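You operate a simulated robot arm through the tools that you are given. There is no shell and no other tool. Be economical: measure what you need, move in short steps, check, and stop when the job is done.

You run a simulated robot arm. Do the job below in one go: nothing can be reset, and whatever is moved stays where it is left.

JOB
Put one of the glue refills from the counter above the trunk on the orange floor plate. Then shut the steaming board. Then open the cedar drawer, put the blue bowler hat in the used side of the cedar drawer and shut the drawer again. What stands upright is to be set down upright.

It is judged by the outcome, as a careful person would: the job done as asked, and still so three seconds after it is handed in. It fails if anything else is knocked over, pushed out of place, dropped, spilled or broken.

ROBOT AND FRAMES
A 6-joint arm with a two-finger parallel gripper on a trunk, on a base that drives. Base frame: it is fixed to the floor where the robot stands at the start and does not move with it; the origin is under the middle of the robot, x ahead of it, y to its left, z up. Lengths are in cm, angles in degrees, forces in N, time in s.
With the tool pointing down near the work surface it reaches from about 32 to 70 cm from the robot's upright axis, wherever it stands. Its first joint turns from -166.0 to 166.0 degrees. Places, roughly: steaming board [-170, -570, 70]; cedar drawer [-260, -580, 70]; used side of the cedar drawer [-280, -590, 70]; blue bowler hat [-150, -600, 75]. Payload 4.1 kg.
The tool frame sits at the grasp point between the pads (the TCP): z along the fingers, y along the line on which they close. The tips reach 2.3 cm beyond it. The gripper opens to 9.4 cm. The fingers are 3.8 cm wide and 1 cm thick; the gripper's body (5.4 by 9.6 cm) begins 3.9 cm behind the TCP.
Orientation is that of the tool frame in the base frame, as [roll, pitch, yaw] about the fixed x, y, z axes, in that order (R = Rz(yaw) Ry(pitch) Rx(roll)). With the fingers straight down and closing along the base's y, the tool's x points along the base's -x, its y along +y and its z along -z.

CONTROLS
- The arm moves only by the tool send_rows. Its argument "plan" is a list of rows, each a list of 7 numbers: the finger opening in mm, from 0 to 94, then the shift along the base's x, y, z in mm, then the turn, a rotation vector about the base's x, y, z in degrees. In form: [[fingers, x, y, z, wx, wy, wz], ...]. A call has 1 to 8 rows; each row shifts and turns the commanded pose from where the row before left it. Rows are played at 5 a second. More than 5 cm and 8.6 degrees between two rows, or a gripper value outside its range, and nothing of the call is played. A pose out of reach is approached as far as the arm can. The call stops where the force on the tool passes 40 N (or 10 N more than at its start, if that is more) or the arm is blocked; 0.2 s more then pass. The fingers move at their own pace (about 4.5 cm/s each) and stop on an object; they squeeze with about 25 N. The grip force told is the motor's: it shows also when the fingers shut on nothing. Time passes only in rows, and 0.2 s behind the last, so rows that do not move let the fingers close. The reply holds the time, the measured pose of the TCP, the force on the tool along the base axes, the opening and the grip force, in the units named above and with some noise, and new pictures: "show" is both (left out), scene, wrist or none.
- Cameras (640 x 400 px; columns grow to the right, rows downward): "scene" is now at [1.72, 14.39, 143.84]; the picture's right is [-0.29, -0.96, 0.00], its down [-0.67, 0.21, -0.71] and it looks along [0.68, -0.21, -0.70] (base axes); focal length 293 px, centre (320, 200). "wrist" rides on the gripper at [8.7, 1.6, -7.4] in the tool frame; the picture's right is [-0.18, 0.98, 0.00], its down [-0.58, -0.11, -0.81] and it looks along [-0.79, -0.15, 0.59] (tool axes); focal length 243 px, centre (320, 200). There is no depth. A picture from a camera that has moved, and an enlarged one, comes with that camera's place and axes in the base frame and with its lens.
- raise_lower(by): slides the trunk up (or, below 0, down) by that many cm; the arm and the scene camera ride with it, the base frame stays. It gives what a move gives, with no picture.
- base_move(legs): drives the robot by 1 to 6 legs, each [ahead, turn to the left] in cm and degrees, along the robot's own axes; the way and the turn of a leg run together, so that a leg with both is an arc; at most 150 cm and 180 degrees a leg. The arm and the cameras ride along, it lands a little off, and it stops where it bumps. It gives what a move gives, and a new picture of the scene camera.
- head_to(pan, tilt): turns the head with the scene camera to pan (to the left, within 155 degrees either way) and tilt (down, from -29 to 69), counted from straight ahead of the robot. It gives what a move gives, and a new picture of the scene camera.
- enlarge(camera, box): a new picture of the part [left, top, right, bottom] of that camera's present view, enlarged. The clock stands still meanwhile.
- sign_off(): hands the job in; it is judged then, once.

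Work in short steps. Places have to be worked out from the pictures, the camera data and where the tool is seen: move nearer, look again, correct. Check each grasp and each placing, and mend what went wrong. You have 165 turns and 260 pictures in all, those below and enlarged ones among them. Open the gripper and draw the arm clear of the work before you hand the job in, unless the task says otherwise; then end with one line.

The tools are called after "Call:" as a command line: name --pt "numbers of a row" for each row, then --argument value for the rest, lists and objects as JSON in quotes. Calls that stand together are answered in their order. send_rows: Moves the arm, as the interface text tells. Its arguments: {"type":"object","properties":{"plan":{"type":"array","items":{"type":"array","items":{"type":"number"}}},"show":{"type":"string","enum":["both","scene","wrist","none"]}},"required":["plan"]} The other tools are called the same way: raise_lower (by) slides the trunk up or down; base_move (legs) drives the base; head_to (pan, tilt) turns the head that bears the scene camera; enlarge (camera, box) takes an enlarged picture of a part of a camera's view; sign_off () hands the job in.

At the start:

```text
t: 0.0
tcp_pos: [35.84, 6.58, 102.86]
orientation: [180.0, 0.0, -179.6]
ft_force: [0.8, -0.6, 0.0]
width: 9.4
grasp_force: 0.1
trunk travel left (down, up): [-40.0, 19.0]
robot x, y, heading: [-0.06, -0.06, 0.0]
head pan, tilt: [-17.1, 44.4]
```

scene: 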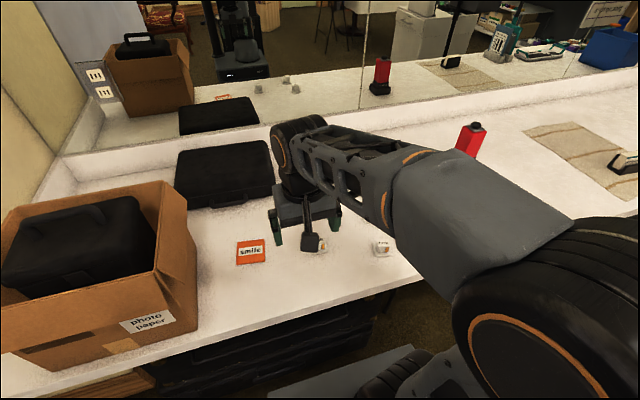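
wrist: 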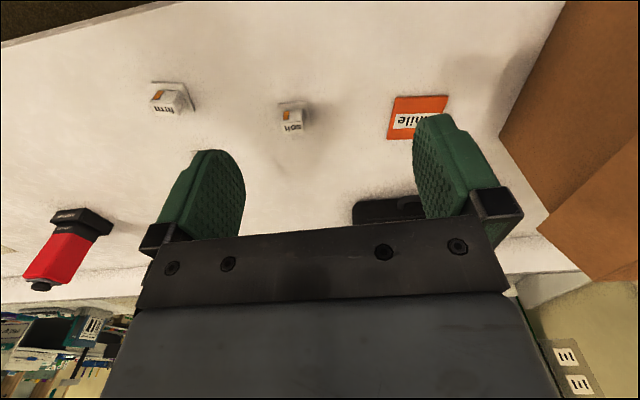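

I see two small white boxes near the gripper and an orange "smile" note. I'll enlarge to read labels.

Call:
enlarge --camera "wrist" --box '[130, 60, 460, 266]'

Call:
enlarge --camera "scene" --box '[440, 0, 640, 200]'

Call:
head_to --pan -17 --tilt 68

Call:
head_to --pan -80 --tilt 35

Call:
head_to --pan -145 --tilt 25

Call:
head_to --pan 80 --tilt 35

Call:
head_to --pan 145 --tilt 25

```text
1.94 times, centred on (295, 163) of wrist
camera zoom: at [27.06, 8.07, 110.32], right [0.18, 0.98, 0.0], down [0.58, -0.11, 0.81], along [0.79, -0.14, -0.59], focal length 470 px, centre (368, 272)
```

zoom: 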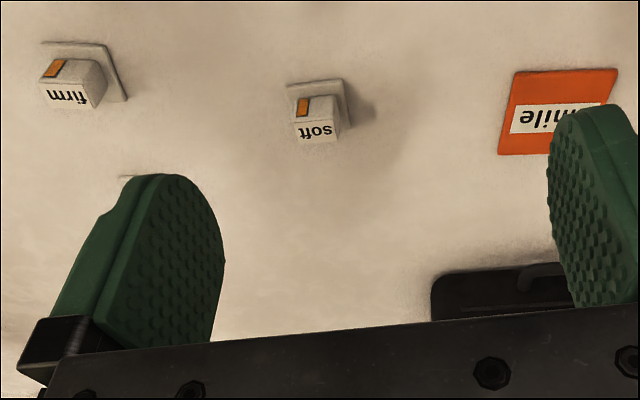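

```text
2.00 times, centred on (540, 100) of scene
camera zoom: at [1.72, 14.39, 143.84], right [-0.29, -0.96, 0.0], down [-0.67, 0.21, -0.71], along [0.68, -0.21, -0.7], focal length 586 px, centre (-120, 400)
```

zoom: 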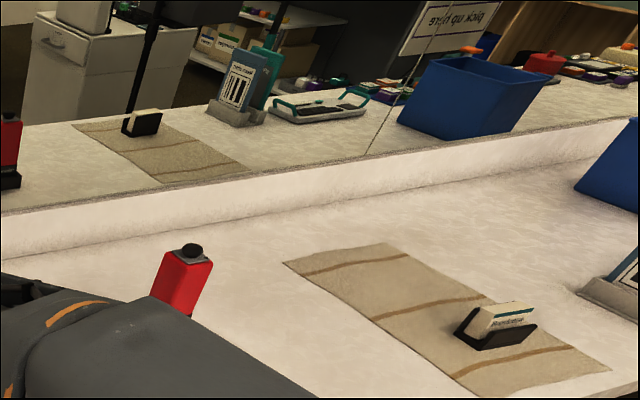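

```text
t: 0.9
tcp_pos: [35.77, 6.57, 102.81]
orientation: [-180.0, 0.0, -179.8]
ft_force: [0.2, 0.1, -0.2]
width: 9.37
grasp_force: 0.0
trunk travel left (down, up): [-40.0, 19.0]
robot x, y, heading: [-0.11, 0.21, -0.1]
head pan, tilt: [-17.0, 68.0]
camera scene: at [-0.66, 15.13, 140.94], right [-0.29, -0.96, 0.0], down [-0.89, 0.27, -0.38], along [0.36, -0.11, -0.93], focal length 293 px, centre (320, 200)
```

scene: 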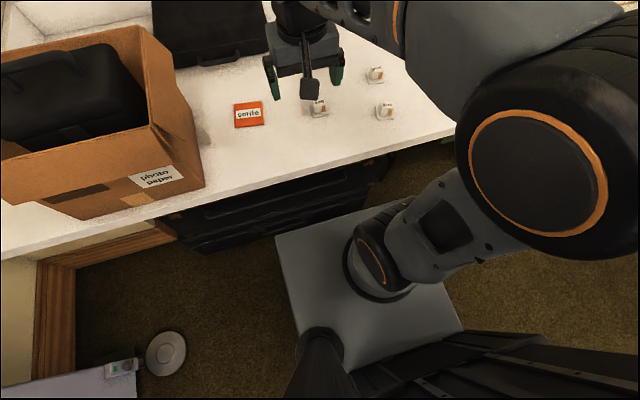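

```text
t: 2.2
tcp_pos: [35.76, 6.59, 102.85]
orientation: [-179.9, -0.1, -179.7]
ft_force: [-0.8, 0.1, -0.6]
width: 9.37
grasp_force: 0.1
trunk travel left (down, up): [-40.0, 19.0]
robot x, y, heading: [0.49, -0.17, -0.1]
head pan, tilt: [-80.0, 35.0]
camera scene: at [-4.57, 8.12, 145.23], right [-0.98, -0.17, 0.0], down [-0.1, 0.57, -0.82], along [0.14, -0.81, -0.57], focal length 293 px, centre (320, 200)
```

scene: 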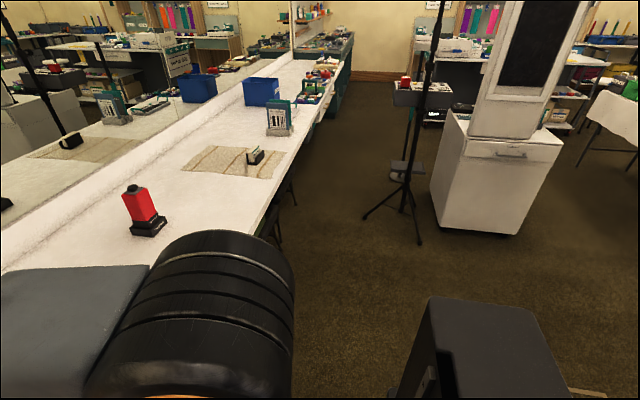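

```text
t: 3.6
tcp_pos: [35.75, 6.63, 102.84]
orientation: [180.0, 0.1, -179.7]
ft_force: [0.4, -0.1, -0.1]
width: 9.4
grasp_force: 0.1
trunk travel left (down, up): [-40.0, 19.0]
robot x, y, heading: [-0.17, 0.21, 0.2]
head pan, tilt: [-145.0, 25.0]
camera scene: at [-13.65, 11.5, 146.8], right [-0.57, 0.82, 0.0], down [0.35, 0.24, -0.91], along [-0.74, -0.52, -0.42], focal length 293 px, centre (320, 200)
```

scene: 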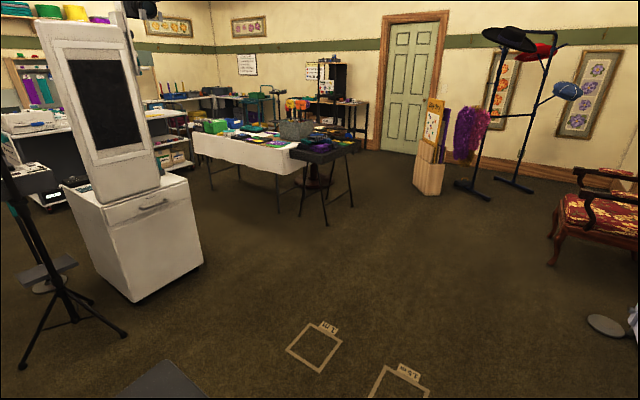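

```text
t: 6.8
tcp_pos: [35.85, 6.56, 102.85]
orientation: [180.0, 0.0, -179.7]
ft_force: [-0.4, 0.4, -0.5]
width: 9.41
grasp_force: 0.1
trunk travel left (down, up): [-40.0, 19.0]
robot x, y, heading: [-0.01, 0.19, 0.0]
head pan, tilt: [80.0, 35.0]
camera scene: at [-4.57, 25.46, 145.23], right [0.98, -0.17, 0.0], down [-0.1, -0.56, -0.82], along [0.14, 0.81, -0.57], focal length 293 px, centre (320, 200)
```

scene: 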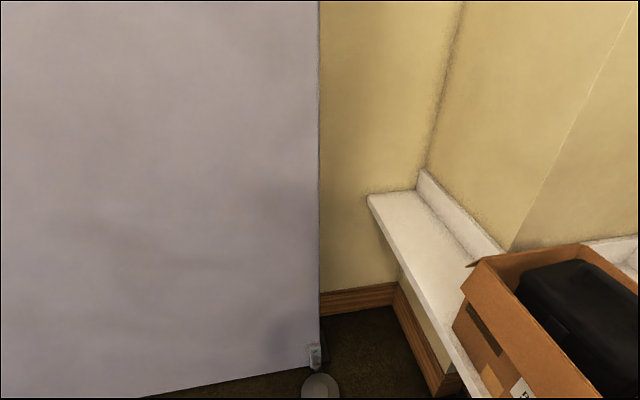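

```text
t: 8.2
tcp_pos: [35.75, 6.68, 102.87]
orientation: [-179.9, -0.1, -179.7]
ft_force: [-0.5, 0.8, -0.3]
width: 9.41
grasp_force: 0.0
trunk travel left (down, up): [-40.0, 19.0]
robot x, y, heading: [0.04, -0.0, 0.1]
head pan, tilt: [145.0, 25.0]
camera scene: at [-13.65, 22.08, 146.8], right [0.57, 0.82, 0.0], down [0.35, -0.24, -0.91], along [-0.74, 0.52, -0.42], focal length 293 px, centre (320, 200)
```

scene: 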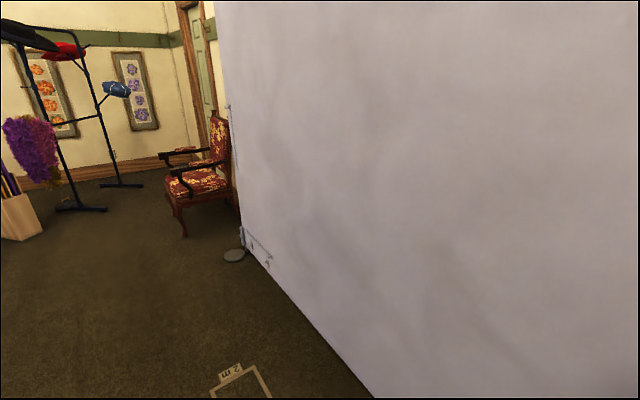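

The room is large. I'll look closer at the small items on this counter and what lies beneath it.

Call:
head_to --pan -17 --tilt 62

Call:
enlarge --camera "scene" --box '[200, 60, 460, 222]'

Call:
enlarge --camera "scene" --box '[140, 200, 460, 400]'

Call:
head_to --pan -110 --tilt 15

Call:
enlarge --camera "scene" --box '[0, 100, 320, 300]'

Call:
enlarge --camera "scene" --box '[320, 100, 640, 300]'

```text
t: 10.6
tcp_pos: [35.8, 6.63, 102.86]
orientation: [180.0, 0.0, -179.6]
ft_force: [-0.3, -0.1, 0.0]
width: 9.41
grasp_force: 0.0
trunk travel left (down, up): [-40.0, 19.0]
robot x, y, heading: [0.15, 0.3, 0.1]
head pan, tilt: [-17.0, 62.0]
camera scene: at [0.05, 14.91, 141.57], right [-0.29, -0.96, 0.0], down [-0.84, 0.26, -0.47], along [0.45, -0.14, -0.88], focal length 293 px, centre (320, 200)
```

scene: 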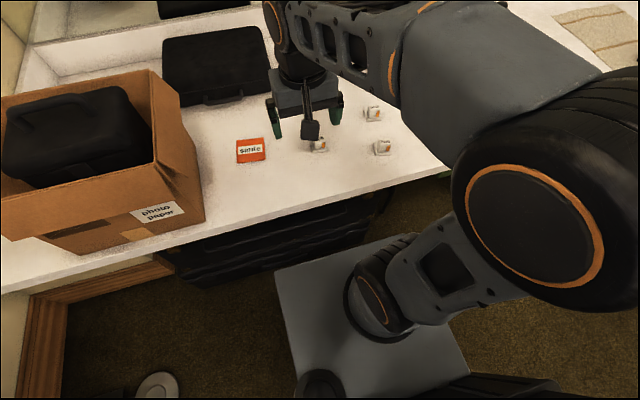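

```text
2.46 times, centred on (330, 141) of scene
camera zoom: at [0.05, 14.91, 141.57], right [-0.29, -0.96, 0.0], down [-0.84, 0.26, -0.47], along [0.45, -0.14, -0.88], focal length 721 px, centre (295, 345)
```

zoom: 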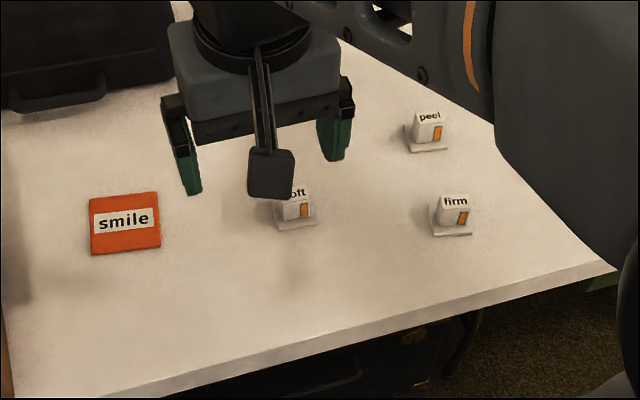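

```text
2.00 times, centred on (300, 300) of scene
camera zoom: at [0.05, 14.91, 141.57], right [-0.29, -0.96, 0.0], down [-0.84, 0.26, -0.47], along [0.45, -0.14, -0.88], focal length 586 px, centre (360, 0)
```

zoom: 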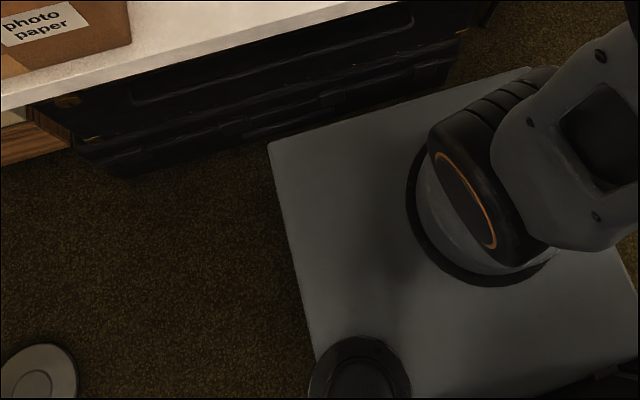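

```text
t: 12.3
tcp_pos: [35.79, 6.55, 102.83]
orientation: [180.0, -0.1, -179.6]
ft_force: [0.4, 0.2, -0.5]
width: 9.42
grasp_force: 0.0
trunk travel left (down, up): [-40.0, 19.0]
robot x, y, heading: [-0.26, 0.24, -0.2]
head pan, tilt: [-110.0, 15.0]
camera scene: at [-9.29, 8.01, 148.43], right [-0.94, 0.34, 0.0], down [0.09, 0.24, -0.97], along [-0.33, -0.91, -0.26], focal length 293 px, centre (320, 200)
```

scene: 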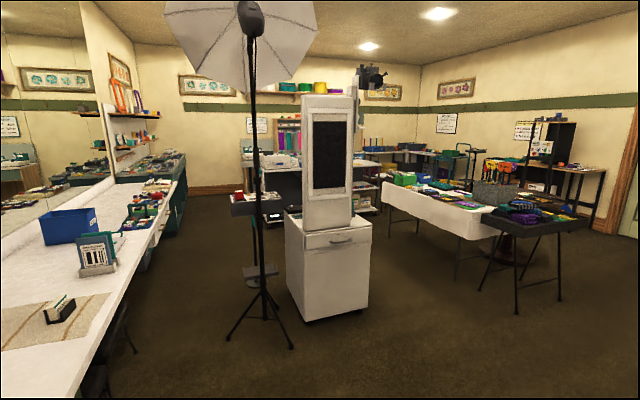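

```text
2.00 times, centred on (160, 200) of scene
camera zoom: at [-9.29, 8.01, 148.43], right [-0.94, 0.34, 0.0], down [0.09, 0.24, -0.97], along [-0.33, -0.91, -0.26], focal length 586 px, centre (640, 200)
```

zoom: 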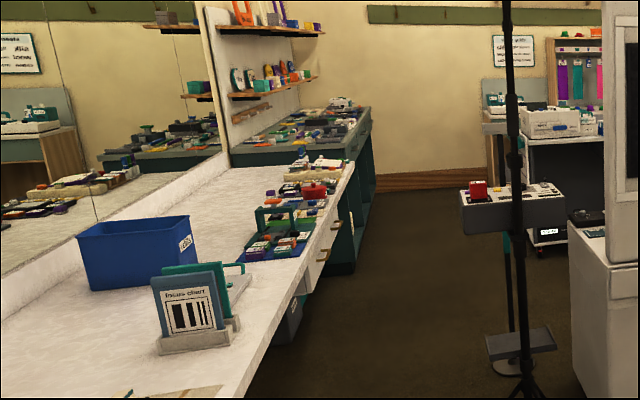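

```text
2.00 times, centred on (480, 200) of scene
camera zoom: at [-9.29, 8.01, 148.43], right [-0.94, 0.34, 0.0], down [0.09, 0.24, -0.97], along [-0.33, -0.91, -0.26], focal length 586 px, centre (0, 200)
```

zoom: 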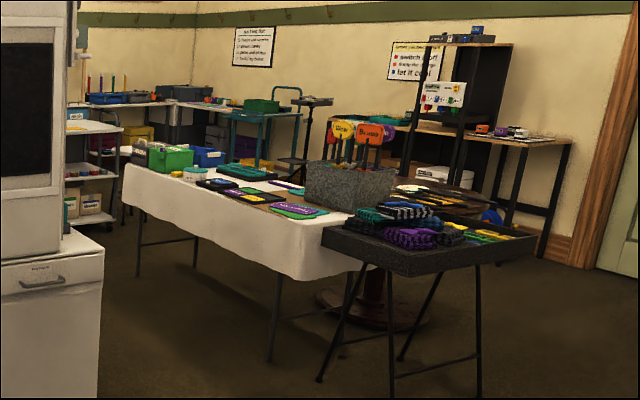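

The soft/firm/peel blocks sit on the counter above a black trunk. I'll search the floor for an orange plate before deciding.

Call:
enlarge --camera "scene" --box '[0, 240, 256, 400]'

Call:
head_to --pan -150 --tilt 50

Call:
head_to --pan -85 --tilt 60

Call:
head_to --pan 30 --tilt 62

Call:
head_to --pan 100 --tilt 60

Call:
head_to --pan 150 --tilt 50

```text
2.50 times, centred on (128, 320) of scene
camera zoom: at [-9.29, 8.01, 148.43], right [-0.94, 0.34, 0.0], down [0.09, 0.24, -0.97], along [-0.33, -0.91, -0.26], focal length 732 px, centre (800, -100)
```

zoom: 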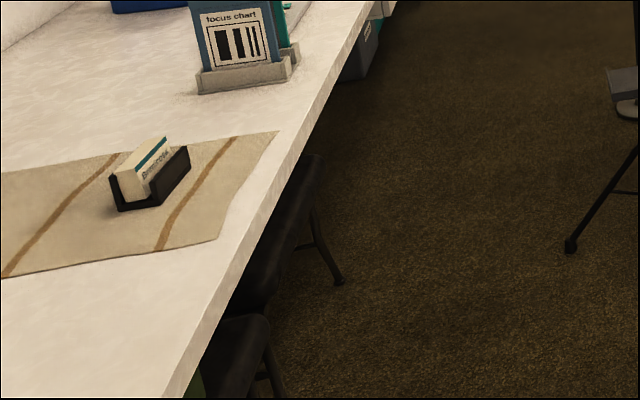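

```text
t: 13.4
tcp_pos: [35.8, 6.46, 102.82]
orientation: [180.0, 0.0, -179.6]
ft_force: [0.3, -0.5, -1.4]
width: 9.4
grasp_force: 0.0
trunk travel left (down, up): [-40.0, 19.0]
robot x, y, heading: [-0.03, 0.3, -0.2]
head pan, tilt: [-150.0, 50.0]
camera scene: at [-12.77, 12.93, 143.06], right [-0.5, 0.87, 0.0], down [0.66, 0.38, -0.64], along [-0.56, -0.32, -0.77], focal length 293 px, centre (320, 200)
```

scene: 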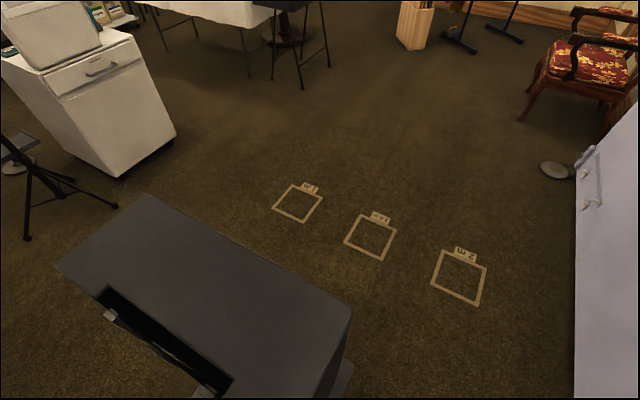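

```text
t: 14.7
tcp_pos: [35.78, 6.46, 102.95]
orientation: [179.9, 0.0, -179.7]
ft_force: [-0.3, 0.6, -0.2]
width: 9.41
grasp_force: 0.0
trunk travel left (down, up): [-40.0, 19.0]
robot x, y, heading: [0.04, 0.22, 0.1]
head pan, tilt: [-85.0, 60.0]
camera scene: at [-5.53, 10.15, 141.8], right [-1.0, -0.09, 0.0], down [-0.07, 0.86, -0.5], along [0.04, -0.5, -0.87], focal length 293 px, centre (320, 200)
```

scene: 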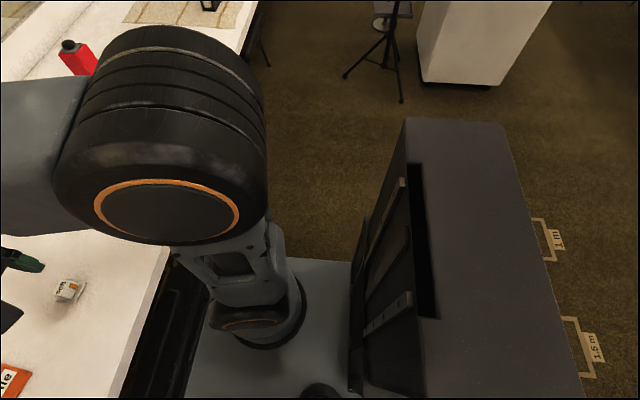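

```text
t: 16.7
tcp_pos: [35.84, 6.52, 102.81]
orientation: [-179.9, 0.0, -179.7]
ft_force: [-0.3, -0.3, 1.0]
width: 9.42
grasp_force: 0.1
trunk travel left (down, up): [-40.0, 19.0]
robot x, y, heading: [0.27, 0.11, 0.0]
head pan, tilt: [30.0, 62.0]
camera scene: at [-0.53, 20.0, 141.57], right [0.5, -0.87, 0.0], down [-0.76, -0.44, -0.47], along [0.41, 0.23, -0.88], focal length 293 px, centre (320, 200)
```

scene: 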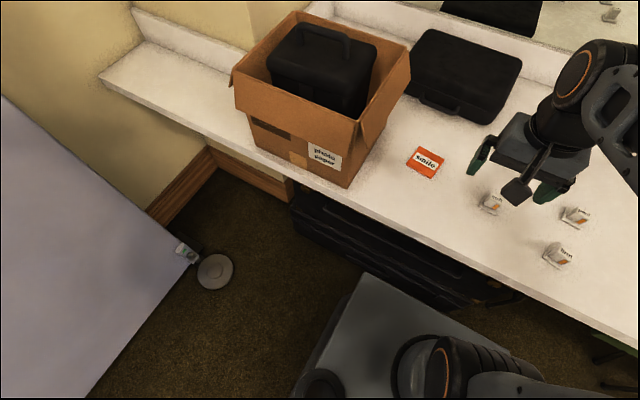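

```text
t: 18.1
tcp_pos: [35.65, 6.58, 102.9]
orientation: [-180.0, 0.0, -179.7]
ft_force: [0.9, 0.3, -0.6]
width: 9.41
grasp_force: 0.0
trunk travel left (down, up): [-40.0, 19.0]
robot x, y, heading: [-0.09, -0.26, 0.3]
head pan, tilt: [100.0, 60.0]
camera scene: at [-7.26, 23.36, 141.8], right [0.98, 0.17, 0.0], down [0.15, -0.85, -0.5], along [-0.09, 0.49, -0.87], focal length 293 px, centre (320, 200)
```

scene: 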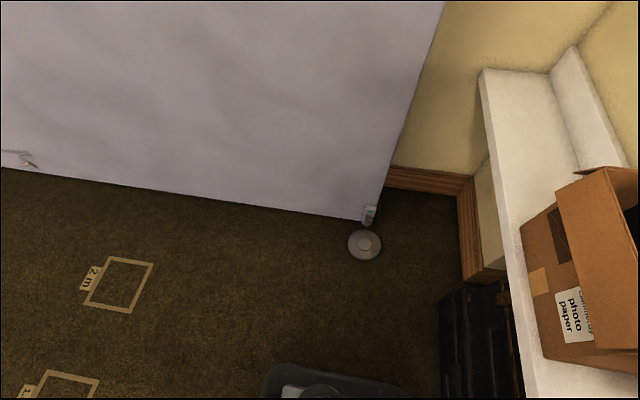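

```text
t: 19.3
tcp_pos: [35.68, 6.48, 102.82]
orientation: [180.0, 0.0, -179.7]
ft_force: [0.6, -0.3, -0.4]
width: 9.38
grasp_force: 0.2
trunk travel left (down, up): [-40.0, 19.0]
robot x, y, heading: [-0.02, 0.25, 0.1]
head pan, tilt: [150.0, 50.0]
camera scene: at [-12.77, 20.65, 143.05], right [0.5, 0.87, 0.0], down [0.66, -0.38, -0.64], along [-0.56, 0.32, -0.77], focal length 293 px, centre (320, 200)
```

scene: 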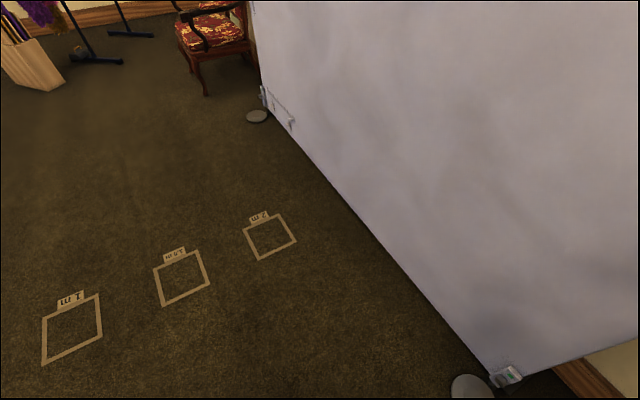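

Only the "smile" plate is orange here so far; I'll survey the room before committing. Back away from the counter, then head down the corridor between the kiosk and the cloth table (x≈-167).

Call:
base_move --legs '[[-50, 0], [0, -128], [100, 0]]'

Call:
head_to --pan 0 --tilt 25

Call:
head_to --pan 45 --tilt 25

```text
t: 32.3
tcp_pos: [-130.65, -109.44, 102.85]
orientation: [-179.8, 0.0, 50.9]
ft_force: [-0.4, -0.2, -0.2]
width: 9.41
grasp_force: 0.1
trunk travel left (down, up): [-40.0, 19.0]
robot x, y, heading: [-112.7, -77.41, -129.1]
head pan, tilt: [150.0, 50.0]
camera scene: at [-89.13, -80.83, 143.05], right [0.35, -0.94, 0.0], down [-0.72, -0.27, -0.64], along [0.6, 0.23, -0.77], focal length 293 px, centre (320, 200)
```

scene: 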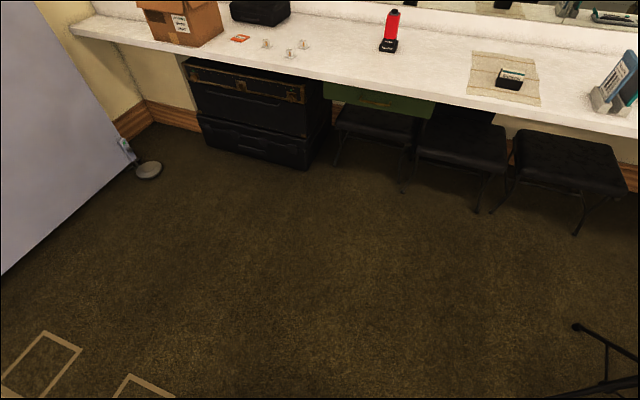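

```text
t: 34.7
tcp_pos: [-130.69, -109.52, 102.88]
orientation: [180.0, 0.1, 51.1]
ft_force: [0.0, 0.7, -0.8]
width: 9.4
grasp_force: 0.1
trunk travel left (down, up): [-40.0, 19.0]
robot x, y, heading: [-112.88, -77.77, -129.4]
head pan, tilt: [0.0, 25.0]
camera scene: at [-102.14, -90.7, 146.8], right [-0.77, 0.63, 0.0], down [0.27, 0.33, -0.91], along [-0.57, -0.7, -0.42], focal length 293 px, centre (320, 200)
```

scene: 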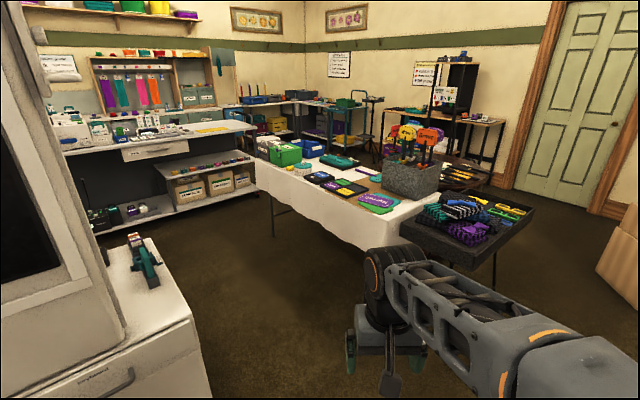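

```text
t: 35.8
tcp_pos: [-130.7, -109.55, 102.92]
orientation: [-180.0, 0.1, 50.9]
ft_force: [0.0, -0.1, 0.1]
width: 9.39
grasp_force: 0.0
trunk travel left (down, up): [-40.0, 19.0]
robot x, y, heading: [-113.16, -77.81, -129.3]
head pan, tilt: [45.0, 25.0]
camera scene: at [-95.4, -92.73, 146.79], right [-0.99, -0.1, 0.0], down [-0.04, 0.42, -0.91], along [0.09, -0.9, -0.42], focal length 293 px, centre (320, 200)
```

scene: 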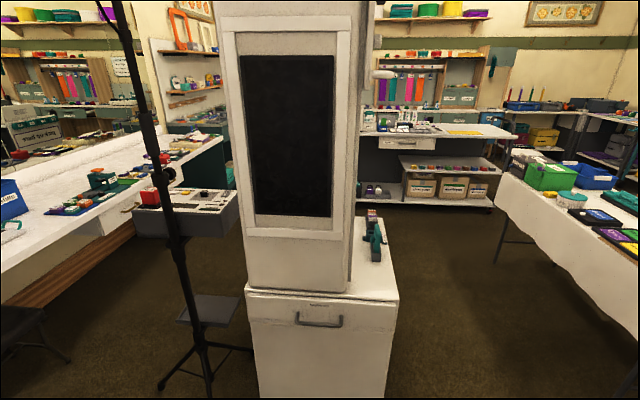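

Moving to the gap between kiosk and table, heading along -y.

Call:
base_move --legs '[[0, 10], [85, 0], [0, 29]]'

Call:
head_to --pan 0 --tilt 30

Call:
head_to --pan -60 --tilt 30

Call:
head_to --pan 60 --tilt 30

```text
t: 42.4
tcp_pos: [-147.95, -187.12, 102.92]
orientation: [-180.0, 0.0, 90.3]
ft_force: [-0.1, -0.4, 0.3]
width: 9.39
grasp_force: 0.0
trunk travel left (down, up): [-40.0, 19.0]
robot x, y, heading: [-154.6, -151.05, -90.2]
head pan, tilt: [45.0, 25.0]
camera scene: at [-131.21, -151.68, 146.8], right [-0.71, -0.71, 0.0], down [-0.3, 0.3, -0.91], along [0.64, -0.64, -0.42], focal length 293 px, centre (320, 200)
```

scene: 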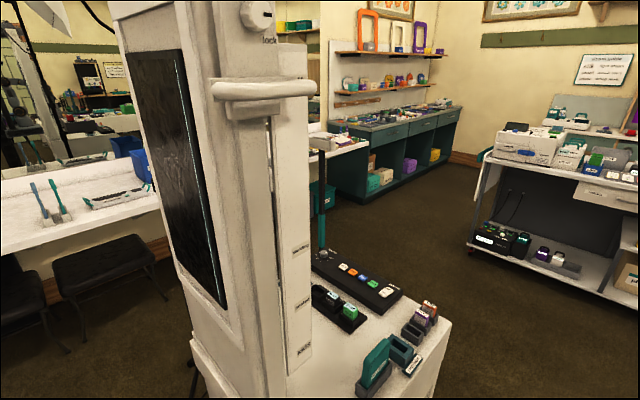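

```text
t: 43.5
tcp_pos: [-147.85, -187.0, 102.94]
orientation: [180.0, 0.0, 90.3]
ft_force: [0.2, -0.2, 0.2]
width: 9.41
grasp_force: 0.0
trunk travel left (down, up): [-40.0, 19.0]
robot x, y, heading: [-154.19, -151.25, -90.1]
head pan, tilt: [0.0, 30.0]
camera scene: at [-137.72, -154.22, 146.01], right [-1.0, 0.0, 0.0], down [0.0, 0.5, -0.87], along [0.0, -0.87, -0.5], focal length 293 px, centre (320, 200)
```

scene: 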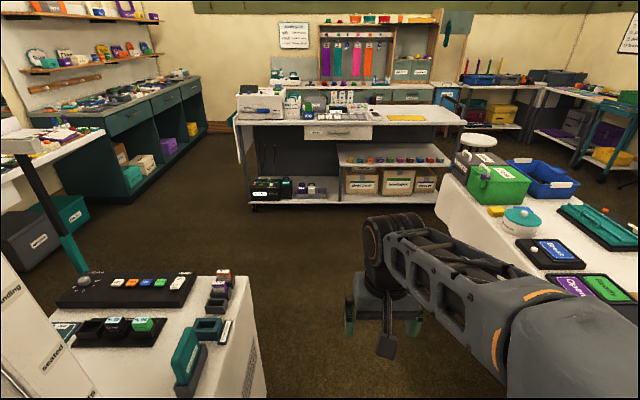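

```text
t: 44.8
tcp_pos: [-147.86, -187.03, 102.81]
orientation: [180.0, 0.0, 90.3]
ft_force: [-0.9, 0.8, -0.3]
width: 9.4
grasp_force: 0.1
trunk travel left (down, up): [-40.0, 19.0]
robot x, y, heading: [-154.27, -151.75, -89.9]
head pan, tilt: [-60.0, 30.0]
camera scene: at [-145.56, -149.7, 146.01], right [-0.5, 0.87, 0.0], down [0.43, 0.25, -0.87], along [-0.75, -0.43, -0.5], focal length 293 px, centre (320, 200)
```

scene: 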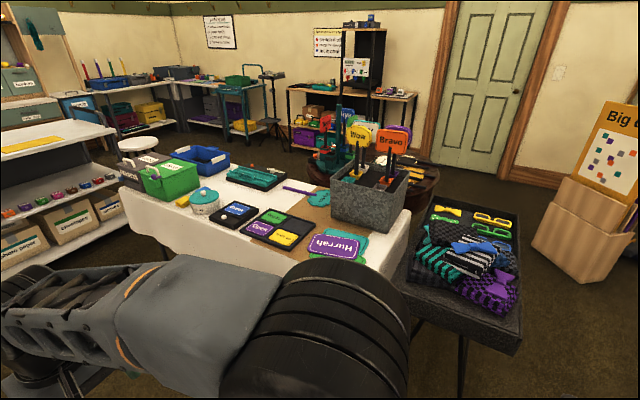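

```text
t: 46.8
tcp_pos: [-147.89, -187.06, 102.94]
orientation: [179.9, 0.0, 90.3]
ft_force: [-0.4, -0.1, 0.3]
width: 9.39
grasp_force: 0.1
trunk travel left (down, up): [-40.0, 19.0]
robot x, y, heading: [-154.28, -151.36, -90.2]
head pan, tilt: [60.0, 30.0]
camera scene: at [-129.9, -149.69, 146.01], right [-0.5, -0.87, 0.0], down [-0.43, 0.25, -0.87], along [0.75, -0.43, -0.5], focal length 293 px, centre (320, 200)
```

scene: 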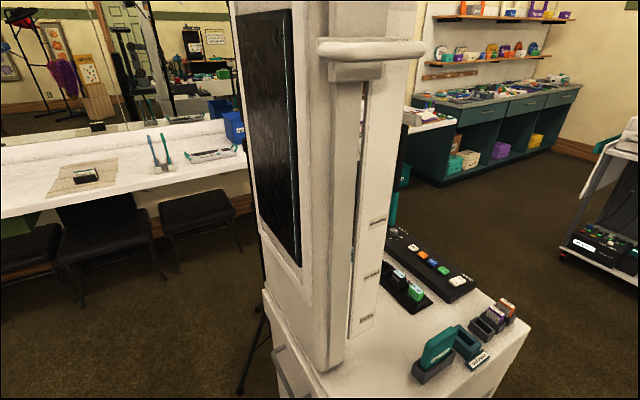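

I'll zoom into the back area where the drawer, board and hat should be.

Call:
head_to --pan 0 --tilt 20

Call:
enlarge --camera "scene" --box '[220, 50, 480, 212]'

Call:
enlarge --camera "scene" --box '[440, 70, 640, 195]'

Call:
enlarge --camera "scene" --box '[0, 60, 250, 216]'

```text
t: 48.1
tcp_pos: [-147.82, -186.98, 102.78]
orientation: [180.0, 0.0, 90.3]
ft_force: [0.1, 0.0, 0.3]
width: 9.4
grasp_force: 0.0
trunk travel left (down, up): [-40.0, 19.0]
robot x, y, heading: [-154.14, -151.28, -90.0]
head pan, tilt: [0.0, 20.0]
camera scene: at [-137.72, -154.48, 147.61], right [-1.0, 0.0, 0.0], down [0.0, 0.34, -0.94], along [0.0, -0.94, -0.34], focal length 293 px, centre (320, 200)
```

scene: 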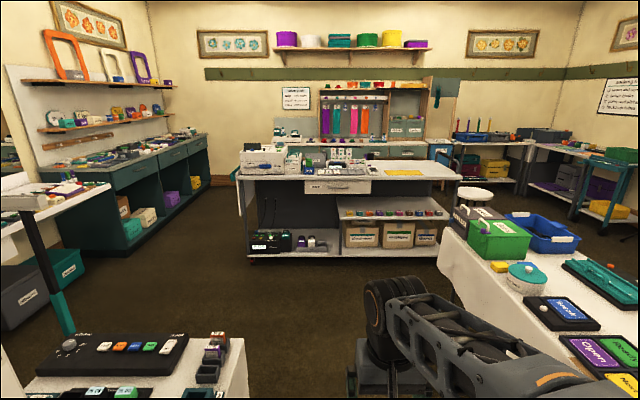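

```text
2.46 times, centred on (350, 131) of scene
camera zoom: at [-137.72, -154.48, 147.61], right [-1.0, 0.0, 0.0], down [0.0, 0.34, -0.94], along [0.0, -0.94, -0.34], focal length 721 px, centre (246, 370)
```

zoom: 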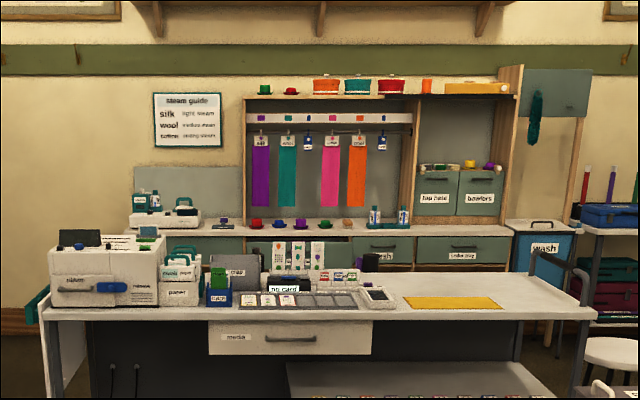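

```text
3.20 times, centred on (540, 132) of scene
camera zoom: at [-137.72, -154.48, 147.61], right [-1.0, 0.0, 0.0], down [0.0, 0.34, -0.94], along [0.0, -0.94, -0.34], focal length 937 px, centre (-384, 416)
```

zoom: 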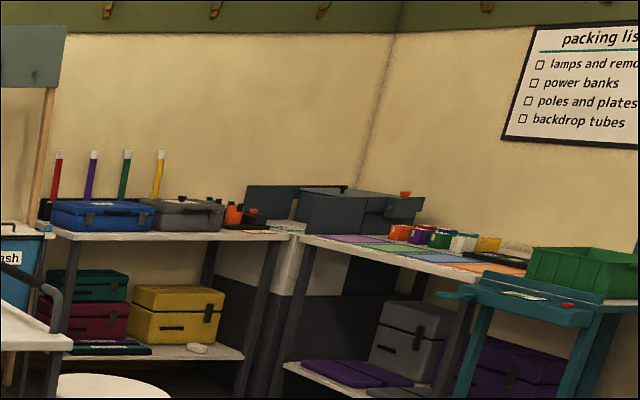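

```text
2.56 times, centred on (125, 138) of scene
camera zoom: at [-137.72, -154.48, 147.61], right [-1.0, 0.0, 0.0], down [0.0, 0.34, -0.94], along [0.0, -0.94, -0.34], focal length 750 px, centre (819, 359)
```

zoom: 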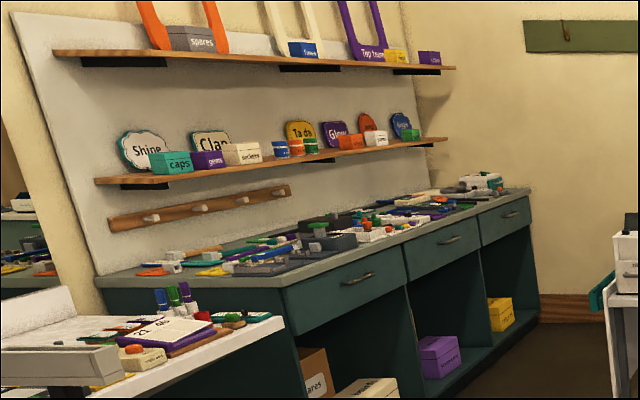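

The packing-list poster mentions "poles and plates", and coloured squares lie on the far-right table. I'll drive further to see them.

Call:
base_move --legs '[[130, 0]]'

Call:
head_to --pan -40 --tilt 25

Call:
enlarge --camera "scene" --box '[200, 40, 456, 200]'

Call:
head_to --pan -85 --tilt 25

Call:
head_to --pan 60 --tilt 25

```text
t: 54.7
tcp_pos: [-146.46, -317.37, 102.84]
orientation: [179.9, -0.1, 91.0]
ft_force: [-0.5, 0.6, -0.4]
width: 9.41
grasp_force: 0.0
trunk travel left (down, up): [-40.0, 19.0]
robot x, y, heading: [-153.42, -281.95, -89.0]
head pan, tilt: [0.0, 20.0]
camera scene: at [-136.75, -284.64, 147.61], right [-1.0, -0.01, 0.0], down [0.0, 0.34, -0.94], along [0.01, -0.94, -0.34], focal length 293 px, centre (320, 200)
```

scene: 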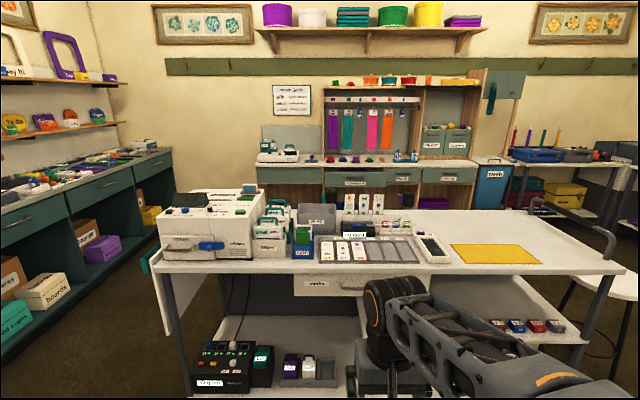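

```text
t: 55.8
tcp_pos: [-146.47, -317.37, 102.89]
orientation: [180.0, -0.1, 91.0]
ft_force: [0.3, -0.8, 0.7]
width: 9.42
grasp_force: 0.0
trunk travel left (down, up): [-40.0, 19.0]
robot x, y, heading: [-153.25, -282.0, -89.1]
head pan, tilt: [-40.0, 25.0]
camera scene: at [-142.7, -282.47, 146.81], right [-0.78, 0.63, 0.0], down [0.27, 0.33, -0.91], along [-0.57, -0.7, -0.42], focal length 293 px, centre (320, 200)
```

scene: 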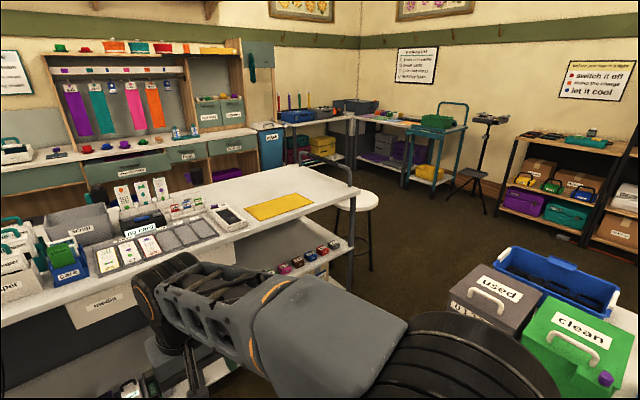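

```text
2.50 times, centred on (328, 120) of scene
camera zoom: at [-142.7, -282.47, 146.81], right [-0.78, 0.63, 0.0], down [0.27, 0.33, -0.91], along [-0.57, -0.7, -0.42], focal length 732 px, centre (300, 400)
```

zoom: 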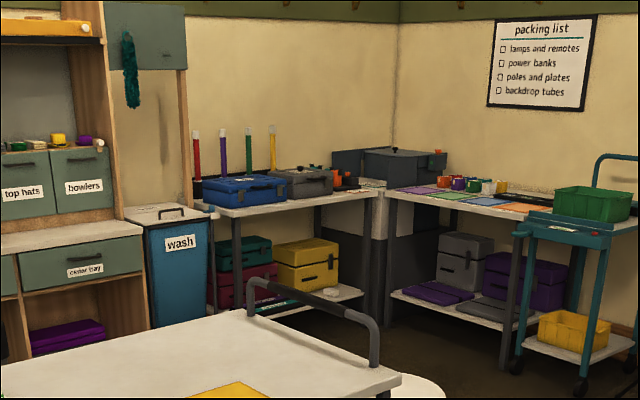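

```text
t: 56.9
tcp_pos: [-146.46, -317.38, 102.87]
orientation: [180.0, 0.1, 90.9]
ft_force: [0.1, 1.1, 0.5]
width: 9.42
grasp_force: 0.0
trunk travel left (down, up): [-40.0, 19.0]
robot x, y, heading: [-153.68, -281.66, -89.2]
head pan, tilt: [-85.0, 25.0]
camera scene: at [-146.05, -276.26, 146.81], right [-0.1, 0.99, 0.0], down [0.42, 0.04, -0.91], along [-0.9, -0.09, -0.42], focal length 293 px, centre (320, 200)
```

scene: 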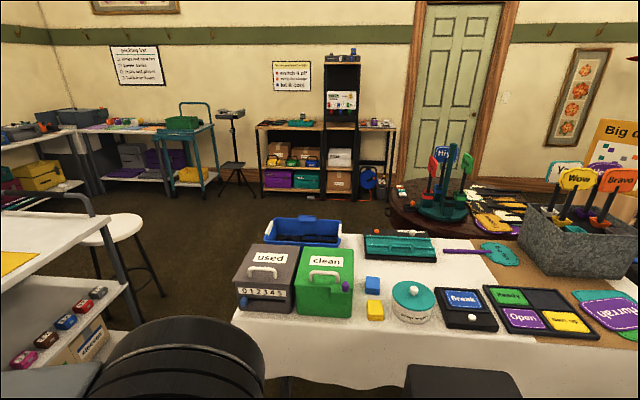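

```text
t: 59.2
tcp_pos: [-146.38, -317.32, 102.96]
orientation: [179.9, 0.1, 90.9]
ft_force: [-0.4, -0.4, 0.4]
width: 9.39
grasp_force: 0.2
trunk travel left (down, up): [-40.0, 19.0]
robot x, y, heading: [-153.65, -281.55, -89.2]
head pan, tilt: [60.0, 25.0]
camera scene: at [-128.84, -279.83, 146.8], right [-0.49, -0.87, 0.0], down [-0.37, 0.21, -0.91], along [0.79, -0.44, -0.42], focal length 293 px, centre (320, 200)
```

scene: 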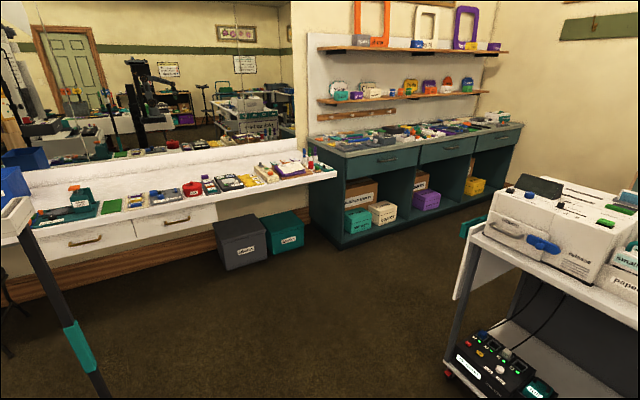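

I'll zoom on the left counter and bench to check for other glue refills.

Call:
enlarge --camera "scene" --box '[0, 140, 340, 270]'

Call:
enlarge --camera "scene" --box '[310, 70, 540, 214]'

Call:
head_to --pan -58 --tilt 20

Call:
enlarge --camera "scene" --box '[120, 80, 320, 205]'

Call:
enlarge --camera "scene" --box '[300, 80, 520, 217]'

```text
1.88 times, centred on (170, 205) of scene
camera zoom: at [-128.84, -279.83, 146.8], right [-0.49, -0.87, 0.0], down [-0.37, 0.21, -0.91], along [0.79, -0.44, -0.42], focal length 551 px, centre (602, 191)
```

zoom: 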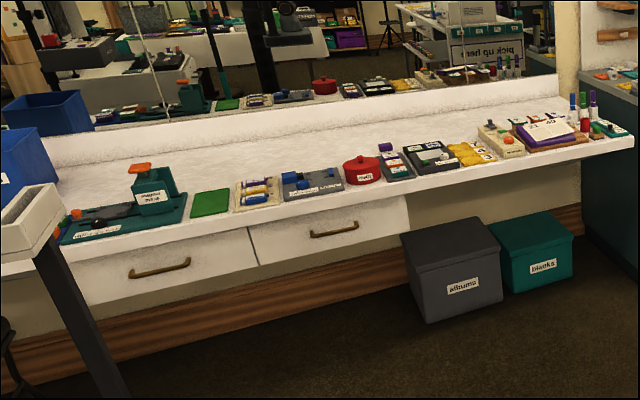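

```text
2.78 times, centred on (425, 142) of scene
camera zoom: at [-128.84, -279.83, 146.8], right [-0.49, -0.87, 0.0], down [-0.37, 0.21, -0.91], along [0.79, -0.44, -0.42], focal length 814 px, centre (28, 361)
```

zoom: 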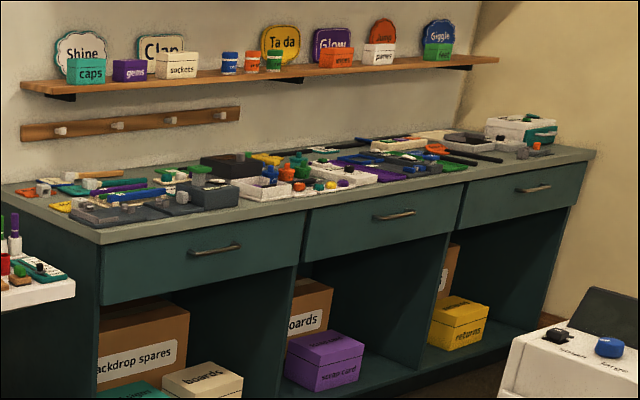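

```text
t: 61.1
tcp_pos: [-146.52, -317.39, 102.98]
orientation: [180.0, 0.0, 91.0]
ft_force: [-0.3, 0.4, -0.7]
width: 9.41
grasp_force: 0.0
trunk travel left (down, up): [-40.0, 19.0]
robot x, y, heading: [-153.33, -281.83, -89.2]
head pan, tilt: [-58.0, 20.0]
camera scene: at [-144.71, -280.38, 147.61], right [-0.54, 0.84, 0.0], down [0.29, 0.19, -0.94], along [-0.79, -0.51, -0.34], focal length 293 px, centre (320, 200)
```

scene: 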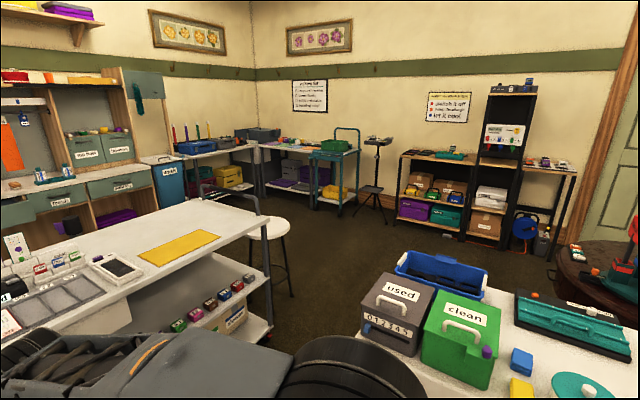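

```text
3.20 times, centred on (220, 142) of scene
camera zoom: at [-144.71, -280.38, 147.61], right [-0.54, 0.84, 0.0], down [0.29, 0.19, -0.94], along [-0.79, -0.51, -0.34], focal length 937 px, centre (640, 384)
```

zoom: 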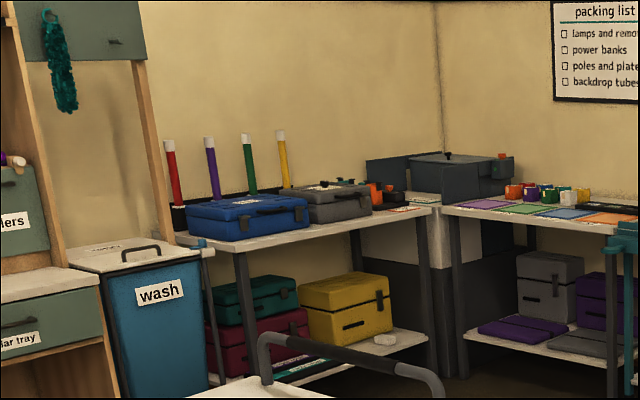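

```text
2.91 times, centred on (410, 148) of scene
camera zoom: at [-144.71, -280.38, 147.61], right [-0.54, 0.84, 0.0], down [0.29, 0.19, -0.94], along [-0.79, -0.51, -0.34], focal length 852 px, centre (58, 350)
```

zoom: 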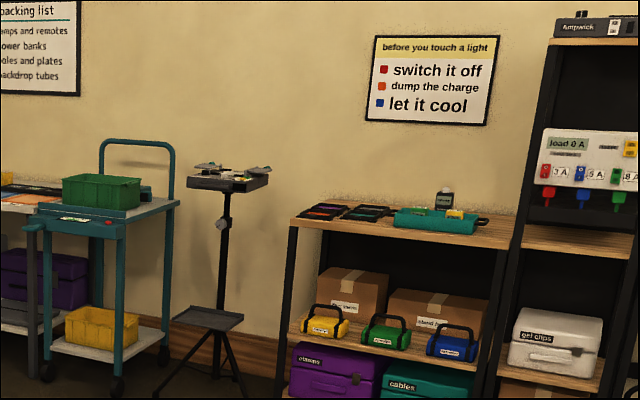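

I'll zoom hard on the coloured squares on the packing table, and also the poles/cases area.

Call:
enlarge --camera "scene" --box '[250, 125, 330, 175]'

Call:
enlarge --camera "scene" --box '[160, 120, 260, 182]'

Call:
enlarge --camera "scene" --box '[360, 120, 440, 170]'

Call:
head_to --pan 0 --tilt 20

Call:
enlarge --camera "scene" --box '[250, 125, 350, 187]'

Call:
enlarge --camera "scene" --box '[350, 125, 520, 231]'

```text
8.00 times, centred on (290, 150) of scene
camera zoom: at [-144.71, -280.38, 147.61], right [-0.54, 0.84, 0.0], down [0.29, 0.19, -0.94], along [-0.79, -0.51, -0.34], focal length 2343 px, centre (560, 600)
```

zoom: 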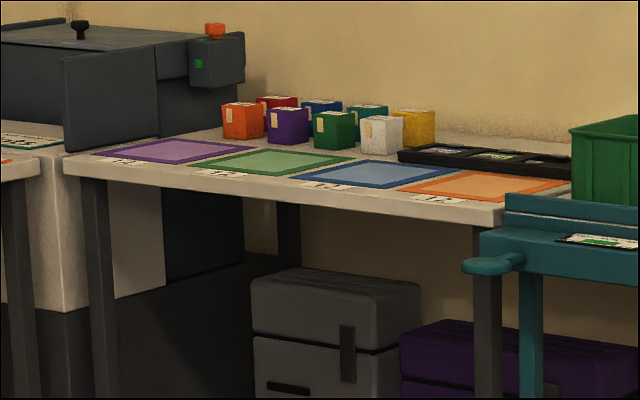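

```text
6.40 times, centred on (210, 151) of scene
camera zoom: at [-144.71, -280.38, 147.61], right [-0.54, 0.84, 0.0], down [0.29, 0.19, -0.94], along [-0.79, -0.51, -0.34], focal length 1874 px, centre (1024, 514)
```

zoom: 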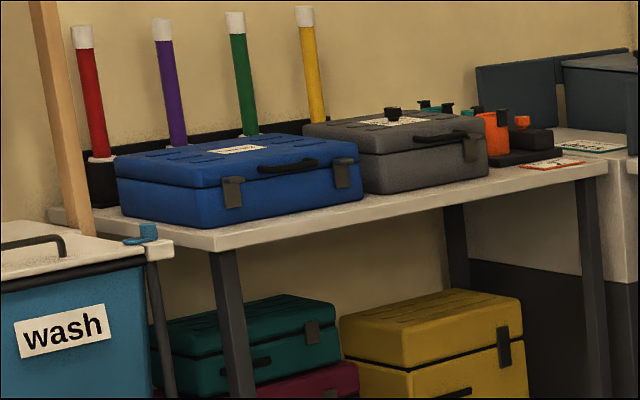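

```text
8.00 times, centred on (400, 145) of scene
camera zoom: at [-144.71, -280.38, 147.61], right [-0.54, 0.84, 0.0], down [0.29, 0.19, -0.94], along [-0.79, -0.51, -0.34], focal length 2343 px, centre (-320, 640)
```

zoom: 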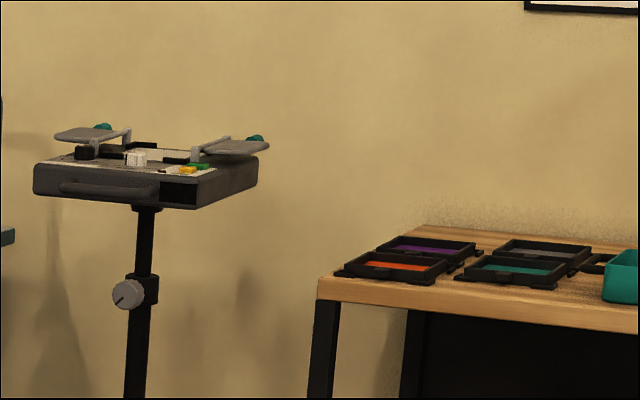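

```text
t: 62.4
tcp_pos: [-146.34, -317.39, 102.94]
orientation: [180.0, 0.0, 91.0]
ft_force: [-0.4, -0.3, 0.3]
width: 9.39
grasp_force: 0.1
trunk travel left (down, up): [-40.0, 19.0]
robot x, y, heading: [-153.53, -281.3, -89.0]
head pan, tilt: [0.0, 20.0]
camera scene: at [-136.76, -284.64, 147.61], right [-1.0, -0.01, 0.0], down [0.0, 0.34, -0.94], along [0.01, -0.94, -0.34], focal length 293 px, centre (320, 200)
```

scene: 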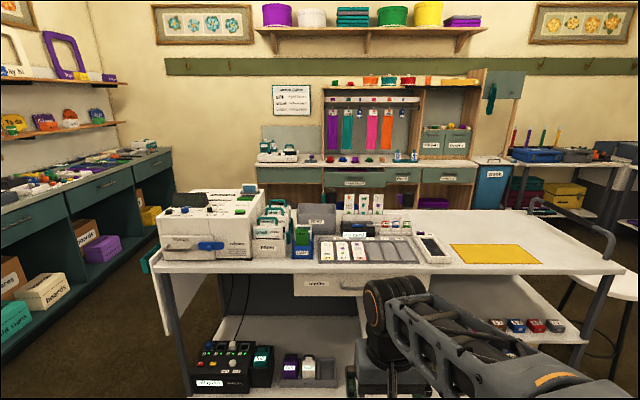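

```text
6.40 times, centred on (300, 156) of scene
camera zoom: at [-136.76, -284.64, 147.61], right [-1.0, -0.01, 0.0], down [0.0, 0.34, -0.94], along [0.01, -0.94, -0.34], focal length 1874 px, centre (448, 482)
```

zoom: 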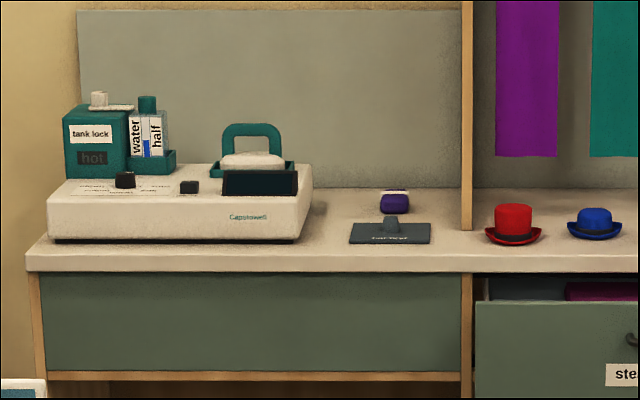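

```text
3.76 times, centred on (435, 178) of scene
camera zoom: at [-136.76, -284.64, 147.61], right [-1.0, -0.01, 0.0], down [0.0, 0.34, -0.94], along [0.01, -0.94, -0.34], focal length 1103 px, centre (-113, 283)
```

zoom: 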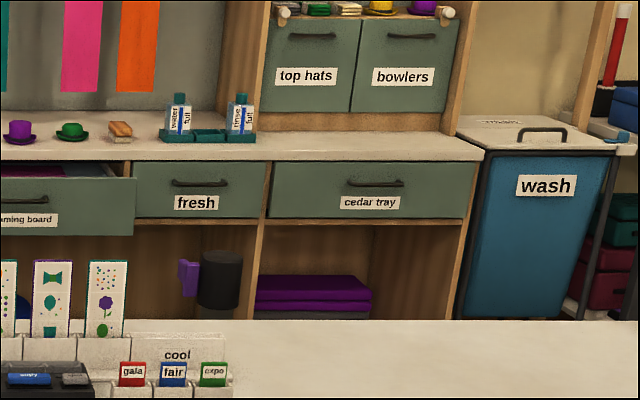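

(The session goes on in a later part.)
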